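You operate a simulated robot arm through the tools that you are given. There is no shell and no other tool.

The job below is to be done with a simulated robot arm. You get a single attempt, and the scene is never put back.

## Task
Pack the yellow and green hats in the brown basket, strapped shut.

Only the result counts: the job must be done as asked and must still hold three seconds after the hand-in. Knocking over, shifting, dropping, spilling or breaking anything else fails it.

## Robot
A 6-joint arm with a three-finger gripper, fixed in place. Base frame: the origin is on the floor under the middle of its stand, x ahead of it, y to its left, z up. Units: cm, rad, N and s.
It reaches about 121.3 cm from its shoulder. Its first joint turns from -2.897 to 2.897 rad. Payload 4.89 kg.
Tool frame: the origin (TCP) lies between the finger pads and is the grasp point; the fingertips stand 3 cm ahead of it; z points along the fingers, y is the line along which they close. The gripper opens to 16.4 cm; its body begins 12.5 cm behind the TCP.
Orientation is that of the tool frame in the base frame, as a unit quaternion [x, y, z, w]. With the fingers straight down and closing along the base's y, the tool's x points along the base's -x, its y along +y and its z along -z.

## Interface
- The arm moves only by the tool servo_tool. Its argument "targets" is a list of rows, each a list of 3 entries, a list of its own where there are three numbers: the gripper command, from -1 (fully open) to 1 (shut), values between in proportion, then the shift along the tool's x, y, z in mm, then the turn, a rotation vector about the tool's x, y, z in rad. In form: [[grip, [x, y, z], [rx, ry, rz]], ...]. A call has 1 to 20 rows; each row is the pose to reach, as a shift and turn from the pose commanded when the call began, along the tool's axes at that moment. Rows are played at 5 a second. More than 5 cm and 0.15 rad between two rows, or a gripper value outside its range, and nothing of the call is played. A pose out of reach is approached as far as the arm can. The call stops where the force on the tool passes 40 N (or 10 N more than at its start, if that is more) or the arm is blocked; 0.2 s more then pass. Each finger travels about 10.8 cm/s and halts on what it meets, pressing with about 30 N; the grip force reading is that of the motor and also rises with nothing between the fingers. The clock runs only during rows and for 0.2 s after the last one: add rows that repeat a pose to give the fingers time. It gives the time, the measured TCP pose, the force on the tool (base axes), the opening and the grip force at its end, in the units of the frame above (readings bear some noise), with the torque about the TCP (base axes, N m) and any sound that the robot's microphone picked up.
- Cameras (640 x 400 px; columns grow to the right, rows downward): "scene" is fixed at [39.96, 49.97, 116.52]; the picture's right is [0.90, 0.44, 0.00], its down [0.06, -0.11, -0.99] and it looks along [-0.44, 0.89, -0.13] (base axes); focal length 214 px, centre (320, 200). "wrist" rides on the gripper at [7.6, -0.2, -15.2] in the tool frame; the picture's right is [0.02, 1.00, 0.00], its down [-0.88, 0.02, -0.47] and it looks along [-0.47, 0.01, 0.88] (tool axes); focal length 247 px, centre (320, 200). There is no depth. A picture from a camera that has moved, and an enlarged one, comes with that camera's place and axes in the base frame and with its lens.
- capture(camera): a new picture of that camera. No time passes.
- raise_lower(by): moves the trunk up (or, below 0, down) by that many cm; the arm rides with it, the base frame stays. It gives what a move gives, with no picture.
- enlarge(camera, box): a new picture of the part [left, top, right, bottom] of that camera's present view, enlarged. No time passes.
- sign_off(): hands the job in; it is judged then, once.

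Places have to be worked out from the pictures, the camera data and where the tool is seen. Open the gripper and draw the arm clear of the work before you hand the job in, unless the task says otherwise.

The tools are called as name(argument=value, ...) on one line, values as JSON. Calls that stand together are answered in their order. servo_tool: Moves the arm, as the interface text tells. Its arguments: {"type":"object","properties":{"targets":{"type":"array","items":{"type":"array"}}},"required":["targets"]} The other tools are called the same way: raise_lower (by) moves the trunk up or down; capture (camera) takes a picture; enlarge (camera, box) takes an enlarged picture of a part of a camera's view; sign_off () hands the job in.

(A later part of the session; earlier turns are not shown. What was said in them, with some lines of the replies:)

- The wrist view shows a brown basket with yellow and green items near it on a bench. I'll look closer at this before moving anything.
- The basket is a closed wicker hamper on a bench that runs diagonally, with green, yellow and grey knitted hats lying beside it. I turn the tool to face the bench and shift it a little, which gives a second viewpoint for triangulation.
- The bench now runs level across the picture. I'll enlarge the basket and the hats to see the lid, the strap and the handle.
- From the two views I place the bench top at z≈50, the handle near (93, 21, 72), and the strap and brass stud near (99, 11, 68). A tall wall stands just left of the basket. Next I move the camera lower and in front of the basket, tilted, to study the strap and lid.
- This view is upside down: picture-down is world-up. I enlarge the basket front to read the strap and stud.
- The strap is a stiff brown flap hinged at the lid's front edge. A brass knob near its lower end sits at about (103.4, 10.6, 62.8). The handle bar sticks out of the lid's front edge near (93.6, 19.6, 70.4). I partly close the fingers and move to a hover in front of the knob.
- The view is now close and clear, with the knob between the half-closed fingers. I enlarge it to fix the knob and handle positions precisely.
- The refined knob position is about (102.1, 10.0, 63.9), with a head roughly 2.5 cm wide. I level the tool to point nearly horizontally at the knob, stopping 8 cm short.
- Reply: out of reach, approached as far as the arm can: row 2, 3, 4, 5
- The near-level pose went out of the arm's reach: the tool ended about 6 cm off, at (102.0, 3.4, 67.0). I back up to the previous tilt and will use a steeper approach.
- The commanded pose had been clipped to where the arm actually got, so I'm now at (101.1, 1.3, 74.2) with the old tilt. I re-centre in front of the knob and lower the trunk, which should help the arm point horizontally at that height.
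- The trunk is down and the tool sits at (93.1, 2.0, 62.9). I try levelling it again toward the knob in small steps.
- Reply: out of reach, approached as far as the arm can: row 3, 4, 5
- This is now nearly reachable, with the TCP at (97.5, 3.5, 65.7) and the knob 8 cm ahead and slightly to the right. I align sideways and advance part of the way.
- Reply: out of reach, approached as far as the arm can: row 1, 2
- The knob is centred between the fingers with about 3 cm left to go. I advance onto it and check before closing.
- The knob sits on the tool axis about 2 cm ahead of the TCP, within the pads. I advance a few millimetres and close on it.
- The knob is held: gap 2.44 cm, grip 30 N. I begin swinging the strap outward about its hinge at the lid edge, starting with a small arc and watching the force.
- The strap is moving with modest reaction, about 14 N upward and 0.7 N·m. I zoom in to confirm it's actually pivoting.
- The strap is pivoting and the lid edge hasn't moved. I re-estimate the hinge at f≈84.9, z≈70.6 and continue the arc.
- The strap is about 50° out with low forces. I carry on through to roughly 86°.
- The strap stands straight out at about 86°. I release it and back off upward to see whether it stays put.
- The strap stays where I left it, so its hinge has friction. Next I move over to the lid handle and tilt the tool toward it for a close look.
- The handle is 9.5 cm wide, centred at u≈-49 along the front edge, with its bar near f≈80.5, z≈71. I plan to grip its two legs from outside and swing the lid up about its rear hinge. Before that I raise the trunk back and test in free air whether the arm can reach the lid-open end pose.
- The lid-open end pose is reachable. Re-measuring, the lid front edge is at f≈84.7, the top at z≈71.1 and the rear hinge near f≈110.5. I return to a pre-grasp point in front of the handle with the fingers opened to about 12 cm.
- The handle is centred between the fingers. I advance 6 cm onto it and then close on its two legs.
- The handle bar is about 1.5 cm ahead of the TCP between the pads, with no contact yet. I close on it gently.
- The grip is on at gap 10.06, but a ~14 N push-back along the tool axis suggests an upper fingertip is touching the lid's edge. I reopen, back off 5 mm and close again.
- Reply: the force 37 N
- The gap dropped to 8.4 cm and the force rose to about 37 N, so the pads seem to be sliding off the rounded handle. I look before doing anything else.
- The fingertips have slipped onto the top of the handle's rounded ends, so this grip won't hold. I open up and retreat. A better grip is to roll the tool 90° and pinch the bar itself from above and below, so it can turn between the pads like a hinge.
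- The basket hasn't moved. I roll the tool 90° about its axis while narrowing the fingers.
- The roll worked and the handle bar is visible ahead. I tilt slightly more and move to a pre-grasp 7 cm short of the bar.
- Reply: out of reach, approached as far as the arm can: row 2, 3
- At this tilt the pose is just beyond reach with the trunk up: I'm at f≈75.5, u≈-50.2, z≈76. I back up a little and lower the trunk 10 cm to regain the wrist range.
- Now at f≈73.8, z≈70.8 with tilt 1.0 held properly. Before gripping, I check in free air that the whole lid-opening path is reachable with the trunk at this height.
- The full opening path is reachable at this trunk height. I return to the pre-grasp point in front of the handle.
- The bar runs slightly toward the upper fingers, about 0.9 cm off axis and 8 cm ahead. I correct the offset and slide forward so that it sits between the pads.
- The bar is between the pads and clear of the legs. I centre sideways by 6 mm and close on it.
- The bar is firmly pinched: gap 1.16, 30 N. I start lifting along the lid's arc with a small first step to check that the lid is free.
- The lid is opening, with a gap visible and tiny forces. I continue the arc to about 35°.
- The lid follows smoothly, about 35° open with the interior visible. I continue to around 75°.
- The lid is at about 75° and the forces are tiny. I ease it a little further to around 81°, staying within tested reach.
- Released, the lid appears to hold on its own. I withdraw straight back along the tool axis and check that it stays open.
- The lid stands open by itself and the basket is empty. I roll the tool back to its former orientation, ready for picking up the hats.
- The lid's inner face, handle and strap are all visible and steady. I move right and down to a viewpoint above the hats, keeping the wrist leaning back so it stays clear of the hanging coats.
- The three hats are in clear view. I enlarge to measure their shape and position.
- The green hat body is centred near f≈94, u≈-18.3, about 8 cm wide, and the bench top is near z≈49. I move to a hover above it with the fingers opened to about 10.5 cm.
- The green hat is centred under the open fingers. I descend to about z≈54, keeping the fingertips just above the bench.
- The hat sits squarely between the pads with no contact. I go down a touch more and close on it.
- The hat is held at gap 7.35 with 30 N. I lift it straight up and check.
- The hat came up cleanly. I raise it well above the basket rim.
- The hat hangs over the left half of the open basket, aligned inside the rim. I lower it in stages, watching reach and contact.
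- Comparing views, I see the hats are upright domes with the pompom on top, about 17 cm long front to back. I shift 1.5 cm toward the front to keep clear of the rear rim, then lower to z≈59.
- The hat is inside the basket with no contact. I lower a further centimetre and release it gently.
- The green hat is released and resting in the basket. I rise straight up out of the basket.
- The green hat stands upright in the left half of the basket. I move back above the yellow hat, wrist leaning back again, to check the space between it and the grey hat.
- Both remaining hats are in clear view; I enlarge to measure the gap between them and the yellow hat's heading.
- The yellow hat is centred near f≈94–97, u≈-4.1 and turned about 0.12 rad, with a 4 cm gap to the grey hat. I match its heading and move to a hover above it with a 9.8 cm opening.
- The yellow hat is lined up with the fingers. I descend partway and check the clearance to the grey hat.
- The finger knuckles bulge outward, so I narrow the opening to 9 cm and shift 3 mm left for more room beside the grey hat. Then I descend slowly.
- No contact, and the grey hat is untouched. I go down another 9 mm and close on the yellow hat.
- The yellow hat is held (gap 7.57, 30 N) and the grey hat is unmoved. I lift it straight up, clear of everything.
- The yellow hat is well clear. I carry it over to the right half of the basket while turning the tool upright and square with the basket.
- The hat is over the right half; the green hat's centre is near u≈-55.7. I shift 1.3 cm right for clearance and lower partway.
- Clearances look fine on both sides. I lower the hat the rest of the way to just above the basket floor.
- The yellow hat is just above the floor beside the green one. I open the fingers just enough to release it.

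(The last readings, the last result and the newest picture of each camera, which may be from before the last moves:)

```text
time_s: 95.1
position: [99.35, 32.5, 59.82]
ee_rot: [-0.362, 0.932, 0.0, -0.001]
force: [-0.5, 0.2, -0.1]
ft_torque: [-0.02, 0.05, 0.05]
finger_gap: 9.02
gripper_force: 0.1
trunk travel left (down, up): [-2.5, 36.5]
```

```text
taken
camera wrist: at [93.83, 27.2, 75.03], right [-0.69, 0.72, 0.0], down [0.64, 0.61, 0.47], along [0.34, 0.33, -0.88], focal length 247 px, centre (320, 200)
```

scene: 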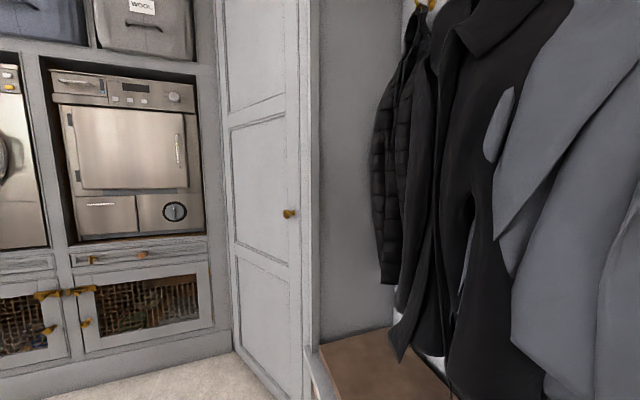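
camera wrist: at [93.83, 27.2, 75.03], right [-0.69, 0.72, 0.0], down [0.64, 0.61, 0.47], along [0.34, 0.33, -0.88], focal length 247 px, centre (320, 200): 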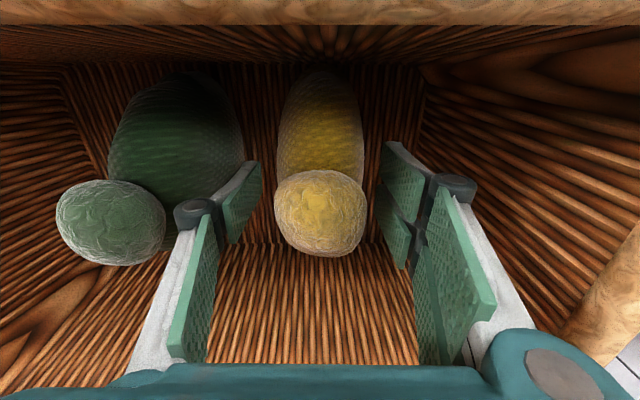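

Both hats stand inside the basket. I rise straight up out of it.

servo_tool(targets=[[-0.1, [0, 0, -30], [0, 0, 0]], [-0.1, [0, 0, -70], [0, 0, 0]], [-0.1, [0, 0, -110], [0, 0, 0]], [-0.1, [0, 0, -150], [0, 0, 0]], [-0.1, [0, 0, -190], [0, 0, 0]], [-0.1, [0, 0, -230], [0, 0, 0]], [-0.1, [0, 0, -270], [0, 0, 0]], [-0.1, [10, 0, -310], [0, 0, 0]], [-0.1, [20, 0, -350], [0, 0, 0]]])

capture(camera="wrist")

```text
time_s: 97.1
position: [97.68, 31.03, 95.02]
ee_rot: [-0.361, 0.933, 0.0, -0.001]
force: [2.2, 1.2, -1.9]
ft_torque: [-0.12, 0.23, -0.01]
finger_gap: 9.04
gripper_force: 0.1
trunk travel left (down, up): [-2.5, 36.5]
```

```text
taken
camera wrist: at [92.23, 25.89, 110.25], right [-0.69, 0.72, 0.0], down [0.64, 0.61, 0.47], along [0.34, 0.33, -0.88], focal length 247 px, centre (320, 200)
```

wrist: 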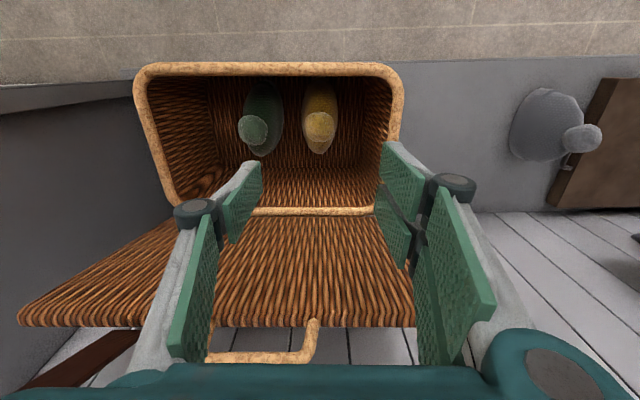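

Both hats are packed. To close the lid I'll reuse the proven handle pinch, so I retreat and tilt the tool back to the tested approach orientation.

servo_tool(targets=[[0.1, [20, -6, -30], [0, -0.125, 0]], [0.3, [40, -12, -60], [0, -0.25, 0]], [0.5, [60, -18, -90], [0, -0.375, 0]], [0.65, [80, -24, -120], [0, -0.5, 0]], [0.65, [95, -30, -145], [0, -0.625, 0]], [0.65, [105, -36, -170], [0, -0.75, 0]], [0.65, [115, -42, -190], [0, -0.875, 0]], [0.65, [120, -48, -200], [0, -1.0, 0]], [0.65, [120, -48, -200], [0, -1.0, 0]]])

capture(camera="wrist")

```text
time_s: 99.1
position: [92.23, 19.56, 114.95]
ee_rot: [-0.318, 0.818, 0.173, 0.447]
force: [-0.3, -0.1, -0.1]
ft_torque: [-0.03, -0.02, -0.04]
finger_gap: 2.87
gripper_force: 0.1
trunk travel left (down, up): [-2.5, 36.5]
```

```text
taken
camera wrist: at [79.72, 7.96, 116.66], right [-0.68, 0.73, -0.02], down [0.04, 0.07, 1.0], along [0.73, 0.68, -0.08], focal length 247 px, centre (320, 200)
```

wrist: 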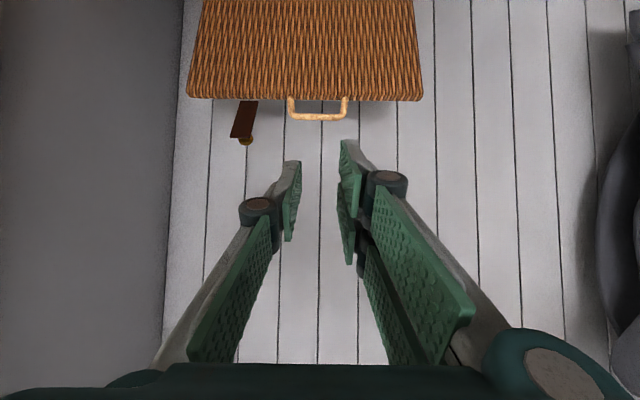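

The lid is exactly where I left it. I roll the tool 90° again, ready to re-take the handle.

servo_tool(targets=[[0.65, [0, 0, 0], [0, 0, 0.143]], [0.65, [0, 0, 0], [0, 0, 0.286]], [0.65, [0, 0, 0], [0, 0, 0.428]], [0.65, [0, 0, 0], [0, 0, 0.571]], [0.65, [0, 0, 0], [0, 0, 0.714]], [0.65, [0, 0, 0], [0, 0, 0.857]], [0.65, [0, 0, 0], [0, 0, 1.0]], [0.65, [0, 0, 0], [0, 0, 1.142]], [0.65, [0, 0, 0], [0, 0, 1.285]], [0.65, [0, 0, 10], [0, 0, 1.428]], [0.65, [0, 0, 30], [0, 0, 1.571]], [0.65, [0, 0, 30], [0, 0, 1.571]]])

capture(camera="wrist")

```text
time_s: 101.7
position: [93.9, 21.22, 113.29]
ee_rot: [0.353, 0.803, 0.438, 0.194]
force: [-0.4, -1.1, 0.1]
ft_torque: [0.0, 0.0, 0.01]
finger_gap: 2.88
gripper_force: 0.0
trunk travel left (down, up): [-2.5, 36.5]
```

```text
taken
camera wrist: at [79.27, 18.09, 121.32], right [0.39, 0.38, 0.84], down [0.31, -0.91, 0.27], along [0.87, 0.15, -0.47], focal length 247 px, centre (320, 200)
```

wrist: 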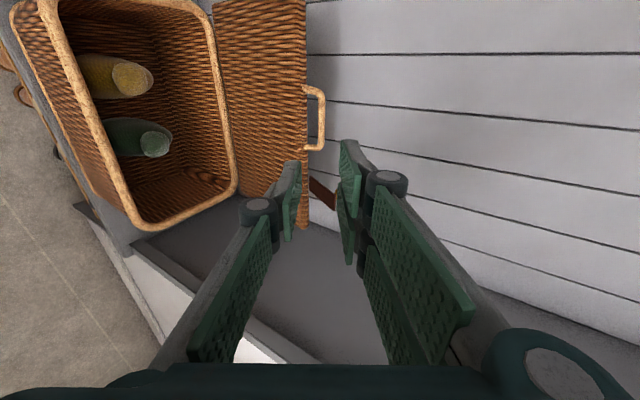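

The view matches the earlier withdrawal exactly, with both hats in the basket. I advance back onto the handle bar.

servo_tool(targets=[[0.65, [0, 0, 40], [0, 0, 0]], [0.65, [0, 0, 80], [0, 0, 0]], [0.65, [0, 0, 120], [0, 0, 0]], [0.65, [0, 0, 160], [0, 0, 0]], [0.65, [0, 0, 195], [0, 0, 0]], [0.65, [0, 0, 225], [0, 0, 0]], [0.65, [0, 0, 245], [0, 0, 0]], [0.65, [0, 0, 250], [0, 0, 0]], [0.65, [0, 0, 250], [0, 0, 0]]])

capture(camera="wrist")

```text
time_s: 103.7
position: [109.66, 35.26, 99.74]
ee_rot: [0.354, 0.803, 0.439, 0.193]
force: [0.8, -0.1, 0.3]
ft_torque: [-0.03, 0.0, -0.01]
finger_gap: 2.89
gripper_force: 0.1
trunk travel left (down, up): [-2.5, 36.5]
```

```text
taken
camera wrist: at [94.89, 32.29, 107.89], right [0.38, 0.38, 0.84], down [0.31, -0.91, 0.27], along [0.87, 0.15, -0.47], focal length 247 px, centre (320, 200)
```

wrist: 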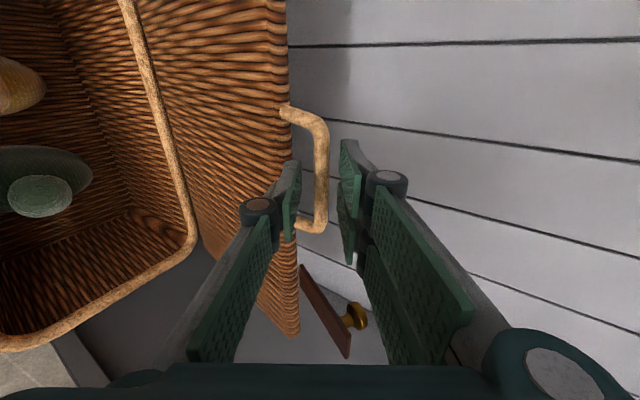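

The bar is between the pads just as before. I close the pinch.

servo_tool(targets=[[0.8, [0, 0, 0], [0, 0, 0]], [0.9, [0, 0, 0], [0, 0, 0]], [1.0, [0, 0, 0], [0, 0, 0]], [1.0, [0, 0, 0], [0, 0, 0]]])

capture(camera="wrist")

```text
time_s: 104.7
position: [109.61, 35.25, 99.92]
ee_rot: [0.354, 0.803, 0.439, 0.193]
force: [-0.8, -0.9, 3.0]
ft_torque: [0.41, 0.3, -0.2]
finger_gap: 1.16
gripper_force: 30.1
trunk travel left (down, up): [-2.5, 36.5]
```

```text
taken
camera wrist: at [94.87, 32.27, 107.93], right [0.38, 0.38, 0.84], down [0.31, -0.91, 0.27], along [0.87, 0.15, -0.47], focal length 247 px, centre (320, 200)
```

wrist: 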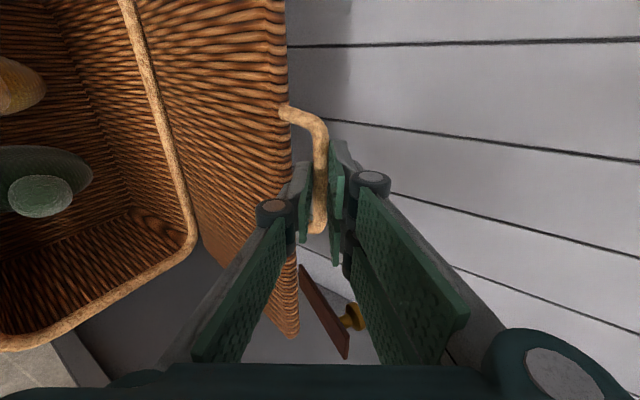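

The handle is held. I swing the lid back down along the same arc, first to about 23°.

servo_tool(targets=[[1.0, [0, -10.1, -10.4], [0, 0, 0]], [1.0, [0, -20.6, -20.4], [0, 0, 0]], [1.0, [0, -31.6, -29.7], [0, 0, 0]], [1.0, [0, -43.1, -38.6], [0, 0, 0]], [1.0, [0, -55.1, -46.7], [0, 0, 0]], [1.0, [0, -67.4, -54.4], [0, 0, 0]], [1.0, [0, -80.1, -61.4], [0, 0, 0]], [1.0, [0, -93.1, -67.8], [0, 0, 0]], [1.0, [0, -106.5, -73.4], [0, 0, 0]], [1.0, [0, -120, -78.5], [0, 0, 0]], [1.0, [0, -133.9, -82.8], [0, 0, 0]], [1.0, [0, -147.9, -86.5], [0, 0, 0]], [1.0, [0, -162.1, -89.4], [0, 0, 0]], [1.0, [0, -176.4, -91.7], [0, 0, 0]], [1.0, [0, -190.8, -93.1], [0, 0, 0]], [1.0, [0, -205.3, -94], [0, 0, 0]], [1.0, [0, -219.8, -94.1], [0, 0, 0]], [1.0, [0, -234.3, -93.4], [0, 0, 0]], [1.0, [0, -248.8, -92], [0, 0, 0]], [1.0, [0, -263.1, -89.9], [0, 0, 0]]])

capture(camera="wrist")

```text
time_s: 108.9
position: [93.55, 20.51, 82.43]
ee_rot: [0.354, 0.803, 0.439, 0.194]
force: [0.1, 0.2, 0.3]
ft_torque: [-0.28, -0.29, 0.49]
finger_gap: 1.13
gripper_force: 30.0
trunk travel left (down, up): [-2.5, 36.5]
```

```text
taken
camera wrist: at [78.85, 17.53, 90.58], right [0.38, 0.38, 0.84], down [0.31, -0.91, 0.27], along [0.87, 0.15, -0.47], focal length 247 px, centre (320, 200)
```

wrist: 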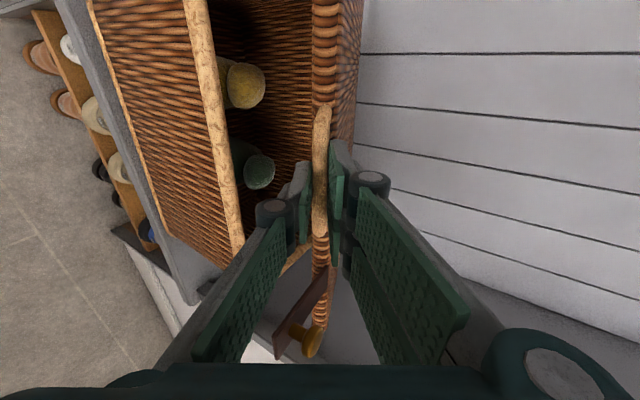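

The lid is nearly down and the forces are negligible. I finish closing it slowly.

servo_tool(targets=[[1.0, [0, -14.3, 2.9], [0, 0, 0]], [1.0, [0, -28.3, 6.3], [0, 0, 0]], [1.0, [0, -42.3, 10.7], [0, 0, 0]], [1.0, [0, -55.8, 15.5], [0, 0, 0]], [1.0, [0, -69.2, 20.8], [0, 0, 0]], [1.0, [0, -82.3, 27.3], [0, 0, 0]], [1.0, [0, -95, 34.2], [0, 0, 0]], [1.0, [0, -101, 38], [0, 0, 0]], [1.0, [0, -107.4, 41.8], [0, 0, 0]], [1.0, [0, -107.4, 41.8], [0, 0, 0]]])

capture(camera="wrist")

```text
time_s: 111.1
position: [91.74, 19.13, 71.3]
ee_rot: [0.354, 0.803, 0.439, 0.193]
force: [-3.3, 3.4, 17.6]
ft_torque: [-0.18, -0.65, 0.55]
finger_gap: 1.15
gripper_force: 30.0
trunk travel left (down, up): [-2.5, 36.5]
```

```text
taken
camera wrist: at [77.05, 16.0, 79.41], right [0.38, 0.38, 0.84], down [0.31, -0.91, 0.27], along [0.87, 0.15, -0.47], focal length 247 px, centre (320, 200)
```

wrist: 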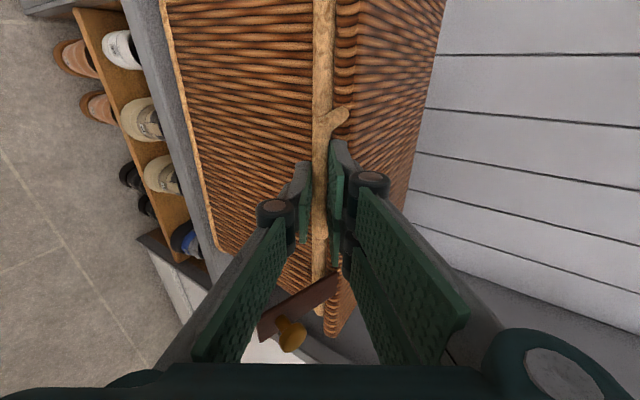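

The lid is down and seated: the tool reads a 17.6 N reaction from the rim. I zoom in to check for any remaining gap before letting go.

enlarge(camera="wrist", box=[230, 0, 430, 180])

servo_tool(targets=[[0.9, [0, 0, 0], [0, 0, 0]], [0.8, [0, 0, 0], [0, 0, 0]], [0.7, [0, 0, 0], [0, 0, 0]], [0.65, [0, 0, 0], [0, 0, 0]], [0.65, [0, 0, -20], [0, 0, 0]], [0.65, [0, 0, -50], [0, 0, 0]], [0.65, [0, 0, -85], [0, 0, 0]], [0.65, [0, 0, -120], [0, 0, 0]]])

capture(camera="wrist")

```text
2.22 times, centred on (330, 90) of wrist
camera zoom: at [77.05, 16.0, 79.41], right [0.38, 0.38, 0.84], down [0.31, -0.91, 0.27], along [0.87, 0.15, -0.47], focal length 549 px, centre (298, 444)
```

zoom: 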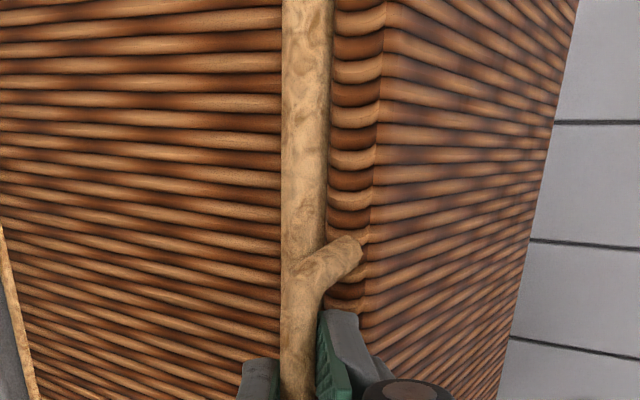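

```text
time_s: 112.9
position: [84.35, 12.32, 77.67]
ee_rot: [0.354, 0.804, 0.438, 0.193]
force: [1.3, 0.4, -1.5]
ft_torque: [0.06, -0.01, 0.07]
finger_gap: 2.85
gripper_force: 0.1
trunk travel left (down, up): [-2.5, 36.5]
```

```text
taken
camera wrist: at [69.74, 9.28, 85.79], right [0.39, 0.38, 0.84], down [0.31, -0.91, 0.27], along [0.87, 0.15, -0.47], focal length 247 px, centre (320, 200)
```

wrist: 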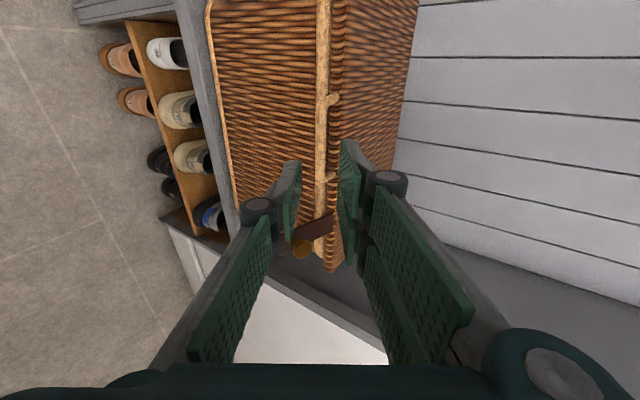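

The lid is fully shut and stays down. I back off a little and unroll the tool, ready to close the strap.

servo_tool(targets=[[0.5, [0, 10, -20], [0, 0, -0.143]], [0.4, [0, 20, -40], [0, 0, -0.286]], [0.3, [0, 30, -60], [0, 0, -0.428]], [0.3, [0, 40, -60], [0, 0, -0.571]], [0.3, [0, 40, -60], [0, 0, -0.714]], [0.3, [0, 40, -60], [0, 0, -0.857]], [0.3, [0, 40, -60], [0, 0, -1.0]], [0.3, [0, 40, -60], [0, 0, -1.142]], [0.3, [0, 40, -60], [0, 0, -1.285]], [0.3, [0, 40, -60], [0, 0, -1.428]], [0.3, [0, 40, -60], [0, 0, -1.571]], [0.3, [0, 40, -60], [0, 0, -1.571]]])

capture(camera="wrist")

```text
time_s: 115.5
position: [82.26, 10.28, 84.23]
ee_rot: [-0.318, 0.818, 0.173, 0.447]
force: [-0.1, 1.2, -0.4]
ft_torque: [0.0, 0.0, 0.01]
finger_gap: 5.73
gripper_force: 0.0
trunk travel left (down, up): [-2.5, 36.5]
```

```text
taken
camera wrist: at [69.75, -1.25, 86.09], right [-0.68, 0.73, -0.02], down [0.04, 0.07, 1.0], along [0.73, 0.68, -0.08], focal length 247 px, centre (320, 200)
```

wrist: 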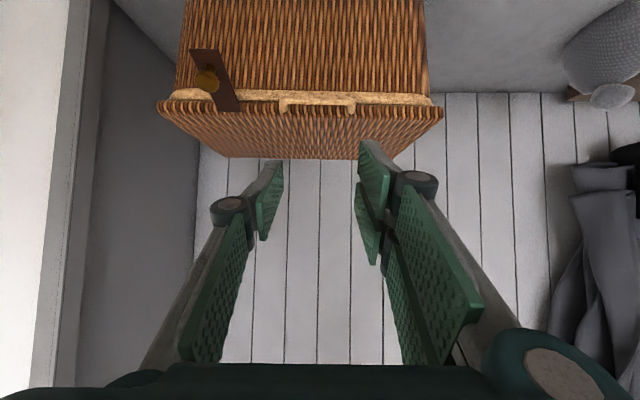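

The strap sticks out in front of the closed lid as I left it. I move above its knob with the tool pointing down, and match the earlier trunk height.

servo_tool(targets=[[0.3, [-15, -15, 3], [0, 0.1375, 0]], [0.3, [-30, -31, 8], [0, 0.275, 0]], [0.3, [-45, -48, 16], [0, 0.4125, 0]], [0.3, [-58, -65, 25], [0, 0.55, 0]], [0.3, [-68, -82, 35], [0, 0.6875, 0]], [0.3, [-76, -100, 45], [0, 0.825, 0]], [0.3, [-84, -118, 56], [0, 0.9625, 0]], [0.3, [-91, -137, 68], [0, 1.1, 0]], [0.3, [-91, -137, 68], [0, 1.1, 0]]])

raise_lower(by=-2)

capture(camera="wrist")

```text
time_s: 117.5
position: [99.23, 7.33, 88.38]
ee_rot: [-0.361, 0.931, -0.019, -0.047]
force: [-0.1, 0.4, -0.2]
ft_torque: [0.03, -0.05, -0.02]
finger_gap: 5.75
gripper_force: 0.0
trunk travel left (down, up): [-2.5, 36.5]
```

```text
time_s: 118.2
position: [99.22, 7.19, 86.39]
ee_rot: [-0.36, 0.931, -0.018, -0.048]
force: [-0.5, -0.8, -1.1]
ft_torque: [0.02, -0.01, 0.01]
finger_gap: 5.71
gripper_force: 0.0
trunk travel left (down, up): [-0.5, 38.5]
```

```text
taken
camera wrist: at [94.88, 3.12, 102.27], right [-0.69, 0.72, 0.0], down [0.67, 0.64, 0.38], along [0.28, 0.26, -0.92], focal length 247 px, centre (320, 200)
```

wrist: 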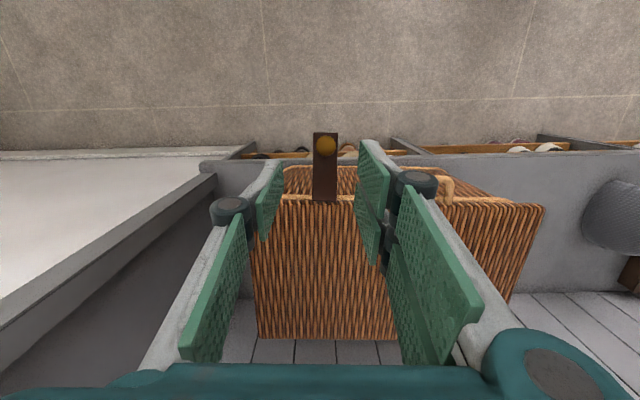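

The knob is almost exactly below, about 0.4 cm to the right. I descend over it with the fingers open.

servo_tool(targets=[[0.3, [-3, 3.5, 35], [0, 0, 0]], [0.3, [-6, 3.5, 70], [0, 0, 0]], [0.3, [-8, 3.5, 100], [0, 0, 0]], [0.3, [-8.3, 3.5, 119], [0, 0, 0]], [0.3, [-8.3, 3.5, 119], [0, 0, 0]]])

enlarge(camera="wrist", box=[240, 110, 400, 260])

```text
time_s: 119.4
position: [98.88, 7.37, 74.29]
ee_rot: [-0.361, 0.931, -0.018, -0.048]
force: [-0.3, -0.8, 0.3]
ft_torque: [0.01, -0.03, 0.04]
finger_gap: 5.74
gripper_force: 0.1
trunk travel left (down, up): [-0.5, 38.5]
```

```text
2.67 times, centred on (320, 185) of wrist
camera zoom: at [94.46, 3.19, 90.25], right [-0.69, 0.72, 0.0], down [0.67, 0.64, 0.38], along [0.28, 0.26, -0.92], focal length 659 px, centre (320, 240)
```

zoom: 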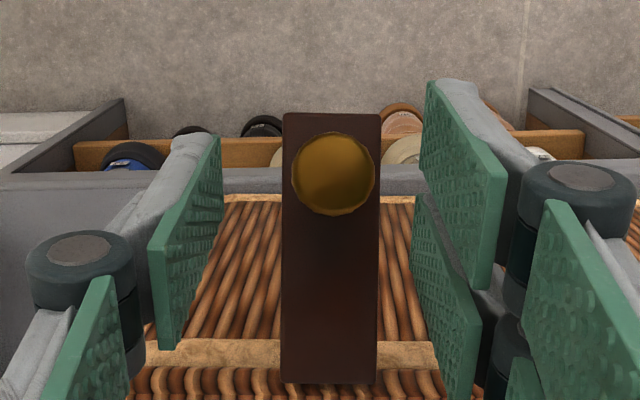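

The knob is about 3 mm right and 5 mm off along the strap. I correct this so it sits in the pads exactly as before, then close.

servo_tool(targets=[[0.3, [6, 2.5, 0], [0, 0, 0]], [0.3, [6, 2.5, 3], [0, 0, 0]], [0.5, [6, 2.5, 3], [0, 0, 0]], [0.6, [6, 2.5, 3], [0, 0, 0]], [0.7, [6, 2.5, 3], [0, 0, 0]], [0.8, [6, 2.5, 3], [0, 0, 0]], [0.8, [6, 2.5, 3], [0, 0, 0]]])

enlarge(camera="wrist", box=[240, 110, 400, 260])

```text
time_s: 121.0
position: [98.12, 7.13, 74.22]
ee_rot: [-0.36, 0.932, -0.018, -0.047]
force: [0.3, -0.1, -0.7]
ft_torque: [0.0, -0.05, 0.0]
finger_gap: 1.62
gripper_force: 0.1
trunk travel left (down, up): [-0.5, 38.5]
```

```text
2.67 times, centred on (320, 185) of wrist
camera zoom: at [93.77, 2.92, 90.12], right [-0.69, 0.72, 0.0], down [0.67, 0.64, 0.38], along [0.28, 0.26, -0.92], focal length 659 px, centre (320, 240)
```

zoom: 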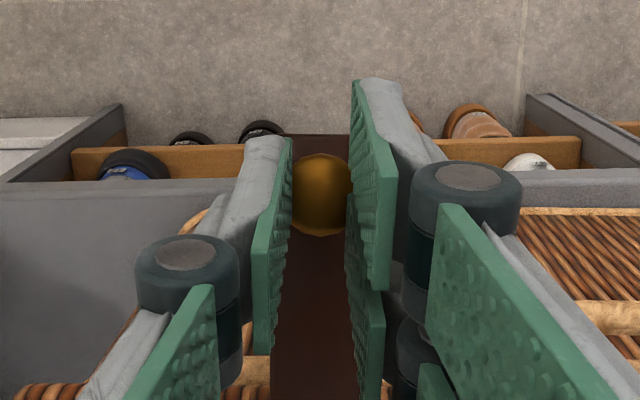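

The fingers closed just above the knob's head (gap 1.62, no force). I reopen, go 9 mm deeper and close again.

servo_tool(targets=[[0.5, [0, 0, 0], [0, 0, 0]], [0.3, [0, 0, 0], [0, 0, 0]], [0.3, [0, 0, 5], [0, 0, 0]], [0.3, [0, 0, 10], [0, 0, 0]], [0.5, [0, 0, 10], [0, 0, 0]], [0.6, [0, 0, 10], [0, 0, 0]], [0.7, [0, 0, 10], [0, 0, 0]], [0.8, [0, 0, 10], [0, 0, 0]], [0.8, [0, 0, 10], [0, 0, 0]]])

enlarge(camera="wrist", box=[240, 110, 400, 260])

```text
time_s: 123.0
position: [97.92, 6.95, 73.26]
ee_rot: [-0.362, 0.931, -0.019, -0.046]
force: [-2.6, 0.7, -0.1]
ft_torque: [-0.03, 0.16, 0.03]
finger_gap: 2.54
gripper_force: 30.4
trunk travel left (down, up): [-0.5, 38.5]
```

```text
2.67 times, centred on (320, 185) of wrist
camera zoom: at [93.65, 2.75, 89.13], right [-0.69, 0.72, 0.0], down [0.67, 0.64, 0.38], along [0.28, 0.26, -0.92], focal length 659 px, centre (320, 240)
```

zoom: 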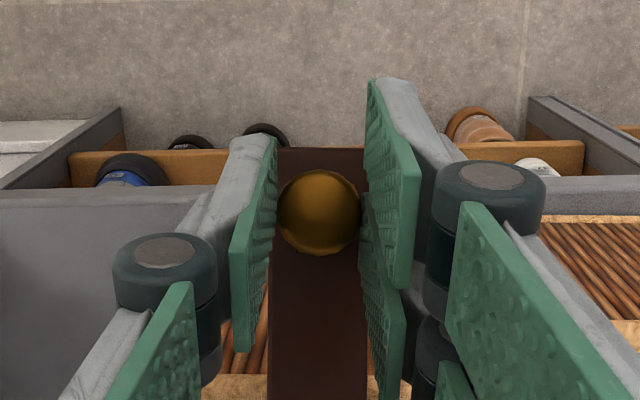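

The knob is gripped (gap 2.54, 30 N). I swing the strap back down along its hinge arc, first about 35°.

servo_tool(targets=[[0.8, [1.0, 0, 6.2], [0, -0.075, 0]], [0.8, [1.85, 0, 12.4], [0, -0.15, 0]], [0.8, [1.9, 0, 18.8], [0, -0.225, 0]], [0.8, [1.8, 0, 25.0], [0, -0.3, 0]], [0.8, [1.0, 0, 31.3], [0, -0.375, 0]], [0.8, [-0.1, 0, 37.5], [0, -0.45, 0]], [0.8, [-1.8, 0, 43.5], [0, -0.525, 0]], [0.8, [-3.8, 0, 49.5], [0, -0.6, 0]]])

capture(camera="wrist")

```text
time_s: 124.8
position: [97.89, 6.99, 68.32]
ee_rot: [-0.35, 0.903, 0.09, 0.231]
force: [1.5, 0.4, 7.4]
ft_torque: [0.37, -0.37, -0.03]
finger_gap: 2.47
gripper_force: 30.1
trunk travel left (down, up): [-0.5, 38.5]
```

```text
taken
camera wrist: at [87.67, -2.69, 77.94], right [-0.69, 0.73, -0.01], down [0.39, 0.38, 0.84], along [0.61, 0.57, -0.55], focal length 247 px, centre (320, 200)
```

wrist: 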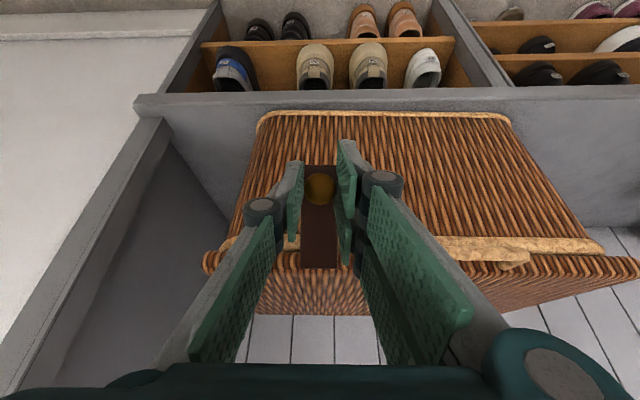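

The strap is following with little force. I repeat the same arc step for the next 35°.

servo_tool(targets=[[0.8, [1.0, 0, 6.2], [0, -0.075, 0]], [0.8, [1.85, 0, 12.4], [0, -0.15, 0]], [0.8, [1.9, 0, 18.8], [0, -0.225, 0]], [0.8, [1.8, 0, 25.0], [0, -0.3, 0]], [0.8, [1.0, 0, 31.3], [0, -0.375, 0]], [0.8, [-0.1, 0, 37.5], [0, -0.45, 0]], [0.8, [-1.8, 0, 43.5], [0, -0.525, 0]], [0.8, [-3.8, 0, 49.5], [0, -0.6, 0]]])

capture(camera="wrist")

```text
time_s: 126.6
position: [100.05, 8.78, 63.94]
ee_rot: [-0.308, 0.795, 0.188, 0.488]
force: [4.2, -3.0, 7.9]
ft_torque: [-0.04, 0.05, -0.18]
finger_gap: 2.44
gripper_force: 30.3
trunk travel left (down, up): [-0.5, 38.5]
```

```text
taken
camera wrist: at [87.53, -2.85, 64.08], right [-0.68, 0.73, -0.02], down [-0.03, 0.0, 1.0], along [0.73, 0.68, 0.02], focal length 247 px, centre (320, 200)
```

wrist: 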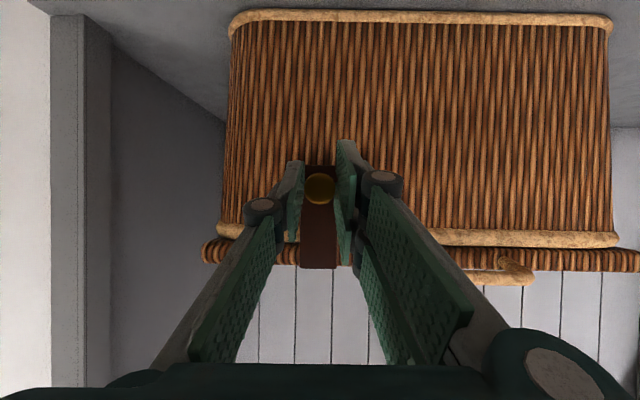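

The strap is almost down. I continue in small steps, watching for it to seat against the basket front.

servo_tool(targets=[[0.8, [1.0, 0, 6.0], [0, -0.075, 0]], [0.8, [1.85, 0, 11.5], [0, -0.15, 0]], [0.8, [1.85, 0, 11.5], [0, -0.15, 0]]])

enlarge(camera="wrist", box=[240, 110, 400, 260])

```text
time_s: 127.4
position: [100.84, 9.4, 63.47]
ee_rot: [-0.292, 0.756, 0.211, 0.547]
force: [-5.3, -10.5, 14.2]
ft_torque: [-0.08, 0.07, -0.13]
finger_gap: 2.25
gripper_force: 29.9
trunk travel left (down, up): [-0.5, 38.5]
```

```text
2.67 times, centred on (320, 185) of wrist
camera zoom: at [88.37, -2.09, 60.97], right [-0.68, 0.73, -0.02], down [-0.14, -0.1, 0.98], along [0.72, 0.67, 0.17], focal length 659 px, centre (320, 240)
```

zoom: 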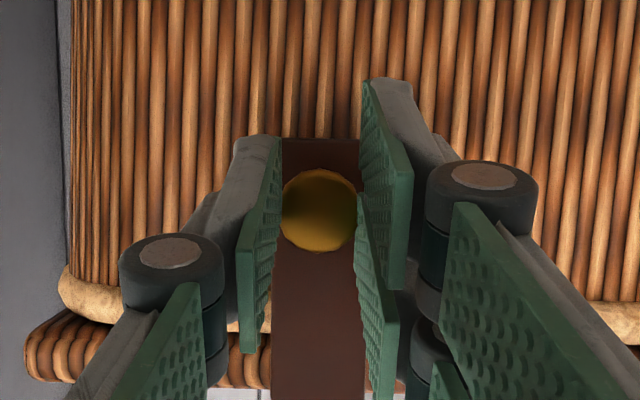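

There's now an 11 N push-back from the front face, so the strap seems seated. I release the knob, back off and inspect.

servo_tool(targets=[[0.6, [0, 0, 0], [0, 0, 0]], [0.4, [0, 0, 0], [0, 0, 0]], [0.27, [0, 0, 0], [0, 0, 0]], [0.27, [0, 0, -20], [0, 0, 0.0]], [0.27, [0, 0, -40], [0, 0, 0]]])

capture(camera="wrist")

enlarge(camera="wrist", box=[230, 90, 430, 260])

```text
time_s: 128.6
position: [97.99, 6.97, 64.66]
ee_rot: [-0.294, 0.756, 0.212, 0.546]
force: [-0.6, 0.8, -0.2]
ft_torque: [0.05, -0.04, 0.02]
finger_gap: 6.0
gripper_force: 0.0
trunk travel left (down, up): [-0.5, 38.5]
```

```text
taken
camera wrist: at [85.58, -4.52, 62.17], right [-0.68, 0.73, -0.02], down [-0.14, -0.1, 0.99], along [0.72, 0.67, 0.17], focal length 247 px, centre (320, 200)
```

wrist: 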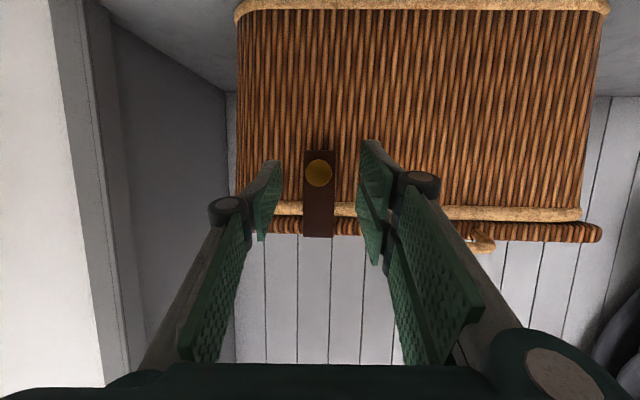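

```text
2.35 times, centred on (330, 175) of wrist
camera zoom: at [85.58, -4.52, 62.17], right [-0.68, 0.73, -0.02], down [-0.14, -0.1, 0.99], along [0.72, 0.67, 0.17], focal length 581 px, centre (296, 259)
```

zoom: 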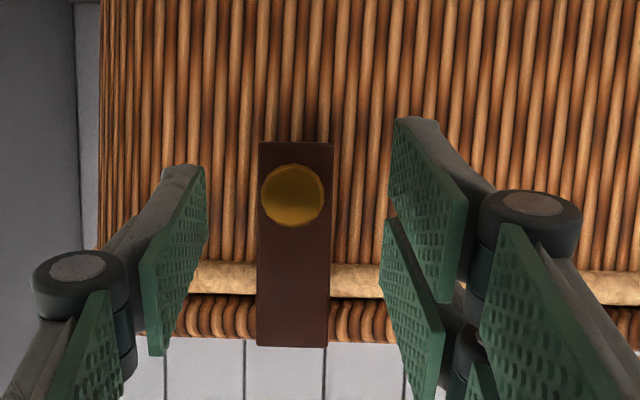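

The strap hangs flat and the lid is shut. To be certain, I return to the exact viewpoint I used at the start and compare with the original strapped state.

servo_tool(targets=[[0.27, [0, 0, -30], [0, 0, 0]], [0.27, [-15, -3, -50], [0, 0.117, 0]], [0.27, [-35, -7, -65], [0, 0.233, 0]], [0.27, [-57, -11, -73], [0, 0.35, 0]], [0.27, [-57, -11, -73], [0, 0.35, 0]]])

capture(camera="wrist")

enlarge(camera="wrist", box=[270, 110, 390, 230])

```text
time_s: 129.8
position: [94.92, 2.72, 72.45]
ee_rot: [-0.326, 0.839, 0.157, 0.405]
force: [0.9, -0.1, -1.1]
ft_torque: [0.05, -0.02, 0.06]
finger_gap: 6.01
gripper_force: 0.0
trunk travel left (down, up): [-0.5, 38.5]
```

```text
taken
camera wrist: at [82.55, -8.62, 75.89], right [-0.68, 0.73, -0.02], down [0.12, 0.13, 0.98], along [0.72, 0.67, -0.18], focal length 247 px, centre (320, 200)
```

wrist: 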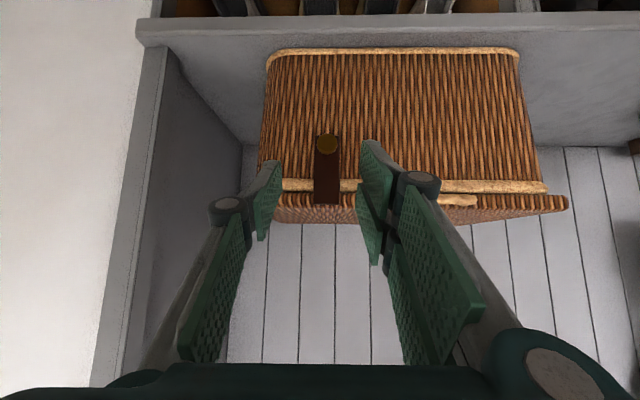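

```text
3.33 times, centred on (330, 170) of wrist
camera zoom: at [82.55, -8.62, 75.89], right [-0.68, 0.73, -0.02], down [0.12, 0.13, 0.98], along [0.72, 0.67, -0.18], focal length 823 px, centre (287, 300)
```

zoom: 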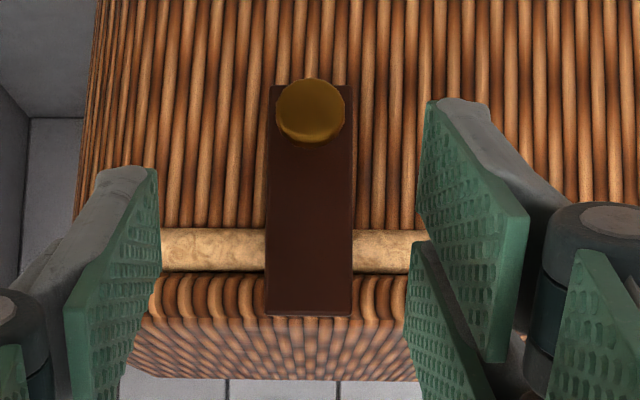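

Strap, knob, rim and lid line up with the original strapped-shut picture: same proportions, scaled about 3% because the basket sits about 1 cm further back. I now withdraw and open the gripper.

servo_tool(targets=[[0.27, [0, 0, -40], [0, 0, 0]], [0.1, [0, 0, -80], [0, 0, 0]], [-0.2, [-20, 0, -120], [0, 0.1, 0]], [-0.5, [-40, 0, -160], [0, 0.2, 0]], [-0.8, [-60, 20, -200], [0, 0.3, 0]], [-1.0, [-80, 40, -240], [0, 0.4, 0]], [-1.0, [-100, 60, -280], [0, 0.5, 0]], [-1.0, [-120, 80, -320], [0, 0.6, 0]], [-1.0, [-140, 100, -360], [0, 0.7, 0]], [-1.0, [-160, 120, -390], [0, 0.8, 0]], [-1.0, [-180, 140, -400], [0, 0.9, 0]]])

capture(camera="wrist")

capture(camera="scene")

```text
time_s: 132.2
position: [70.43, -0.62, 111.39]
ee_rot: [-0.361, 0.933, -0.001, 0.0]
force: [0.6, -1.0, -0.7]
ft_torque: [0.17, 0.04, -0.03]
finger_gap: 16.38
gripper_force: 0.1
trunk travel left (down, up): [-0.5, 38.5]
```

```text
taken
camera wrist: at [64.89, -5.92, 126.64], right [-0.69, 0.72, 0.0], down [0.64, 0.61, 0.47], along [0.34, 0.32, -0.88], focal length 247 px, centre (320, 200)
```

wrist: 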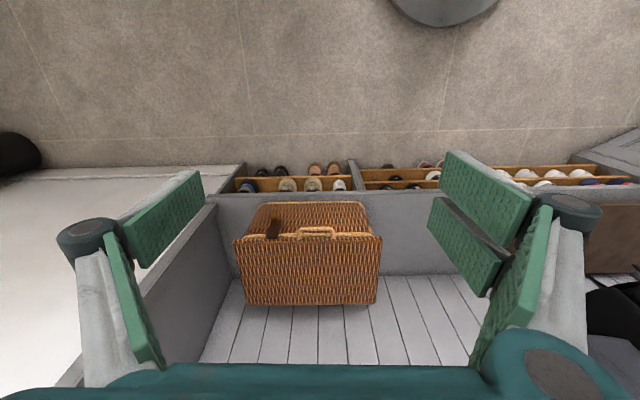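

```text
taken
```

scene: 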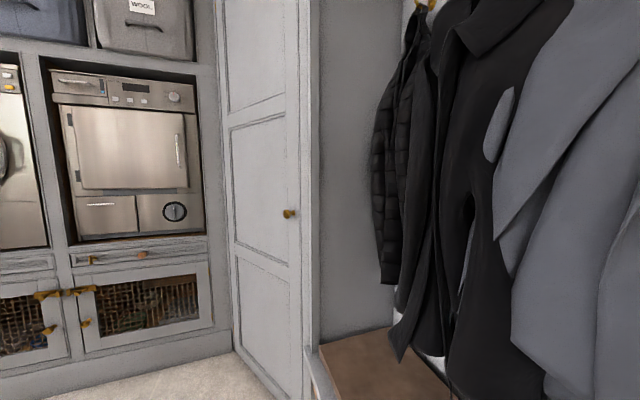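

The arm is clear and the basket looks shut. I zoom in for a last check of the lid and strap, and move back to the start pose to see the rest of the bench.

enlarge(camera="wrist", box=[220, 180, 400, 320])

servo_tool(targets=[[-1, [30, 30, -20], [0, 0, 0]], [-1, [60, 60, -40], [0, 0, 0]], [-1, [80, 90, -60], [0, 0, 0]], [-1, [80, 125, -80], [0, 0, 0]], [-1, [80, 160, -100], [0, 0, 0]], [-1, [80, 195, -106], [0, 0, 0]], [-1, [80, 225, -106], [0, 0, 0]]])

capture(camera="wrist")

```text
2.86 times, centred on (310, 250) of wrist
camera zoom: at [64.89, -5.92, 126.64], right [-0.69, 0.72, 0.0], down [0.64, 0.61, 0.47], along [0.34, 0.32, -0.88], focal length 706 px, centre (349, 57)
```

zoom: 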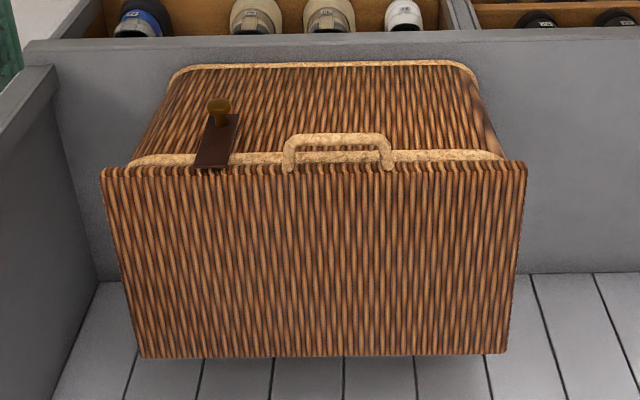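

```text
time_s: 133.8
position: [49.54, 10.43, 121.96]
ee_rot: [-0.362, 0.932, 0.001, 0.0]
force: [0.1, 0.1, -0.6]
ft_torque: [0.05, 0.16, 0.01]
finger_gap: 16.41
gripper_force: 0.1
trunk travel left (down, up): [-0.5, 38.5]
```

```text
taken
camera wrist: at [43.95, 5.2, 137.18], right [-0.69, 0.72, 0.0], down [0.64, 0.61, 0.47], along [0.34, 0.33, -0.88], focal length 247 px, centre (320, 200)
```

wrist: 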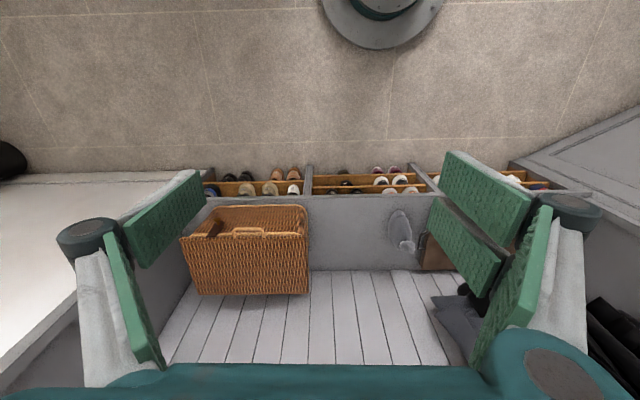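

The basket is shut and its strap is down with both hats inside. The grey hat, the case and the shoes look undisturbed. The gripper is open and the arm is clear, so I hand the job in.

sign_off()

```text
The job is handed in.
```

The yellow and green hats are packed in the brown basket, with the lid closed and the strap down. I've handed the job in, but no pass or fail result came back.

- **Strap:** from the same viewpoint as at the start, the lid, strap and knob line up with how they looked before I opened the basket.
- **Basket position:** it ended up about 1 cm further back and about half a centimetre to the right. The likely cause is my first attempt to grip the handle, which slipped and pushed on it with about 37 N.
- **Other items:** in the last pictures the grey hat, the brown case, the shoes and the coats look undisturbed.
- **Arm:** the gripper is open and back near its starting position. The trunk is still about 12 cm lower than at the start.
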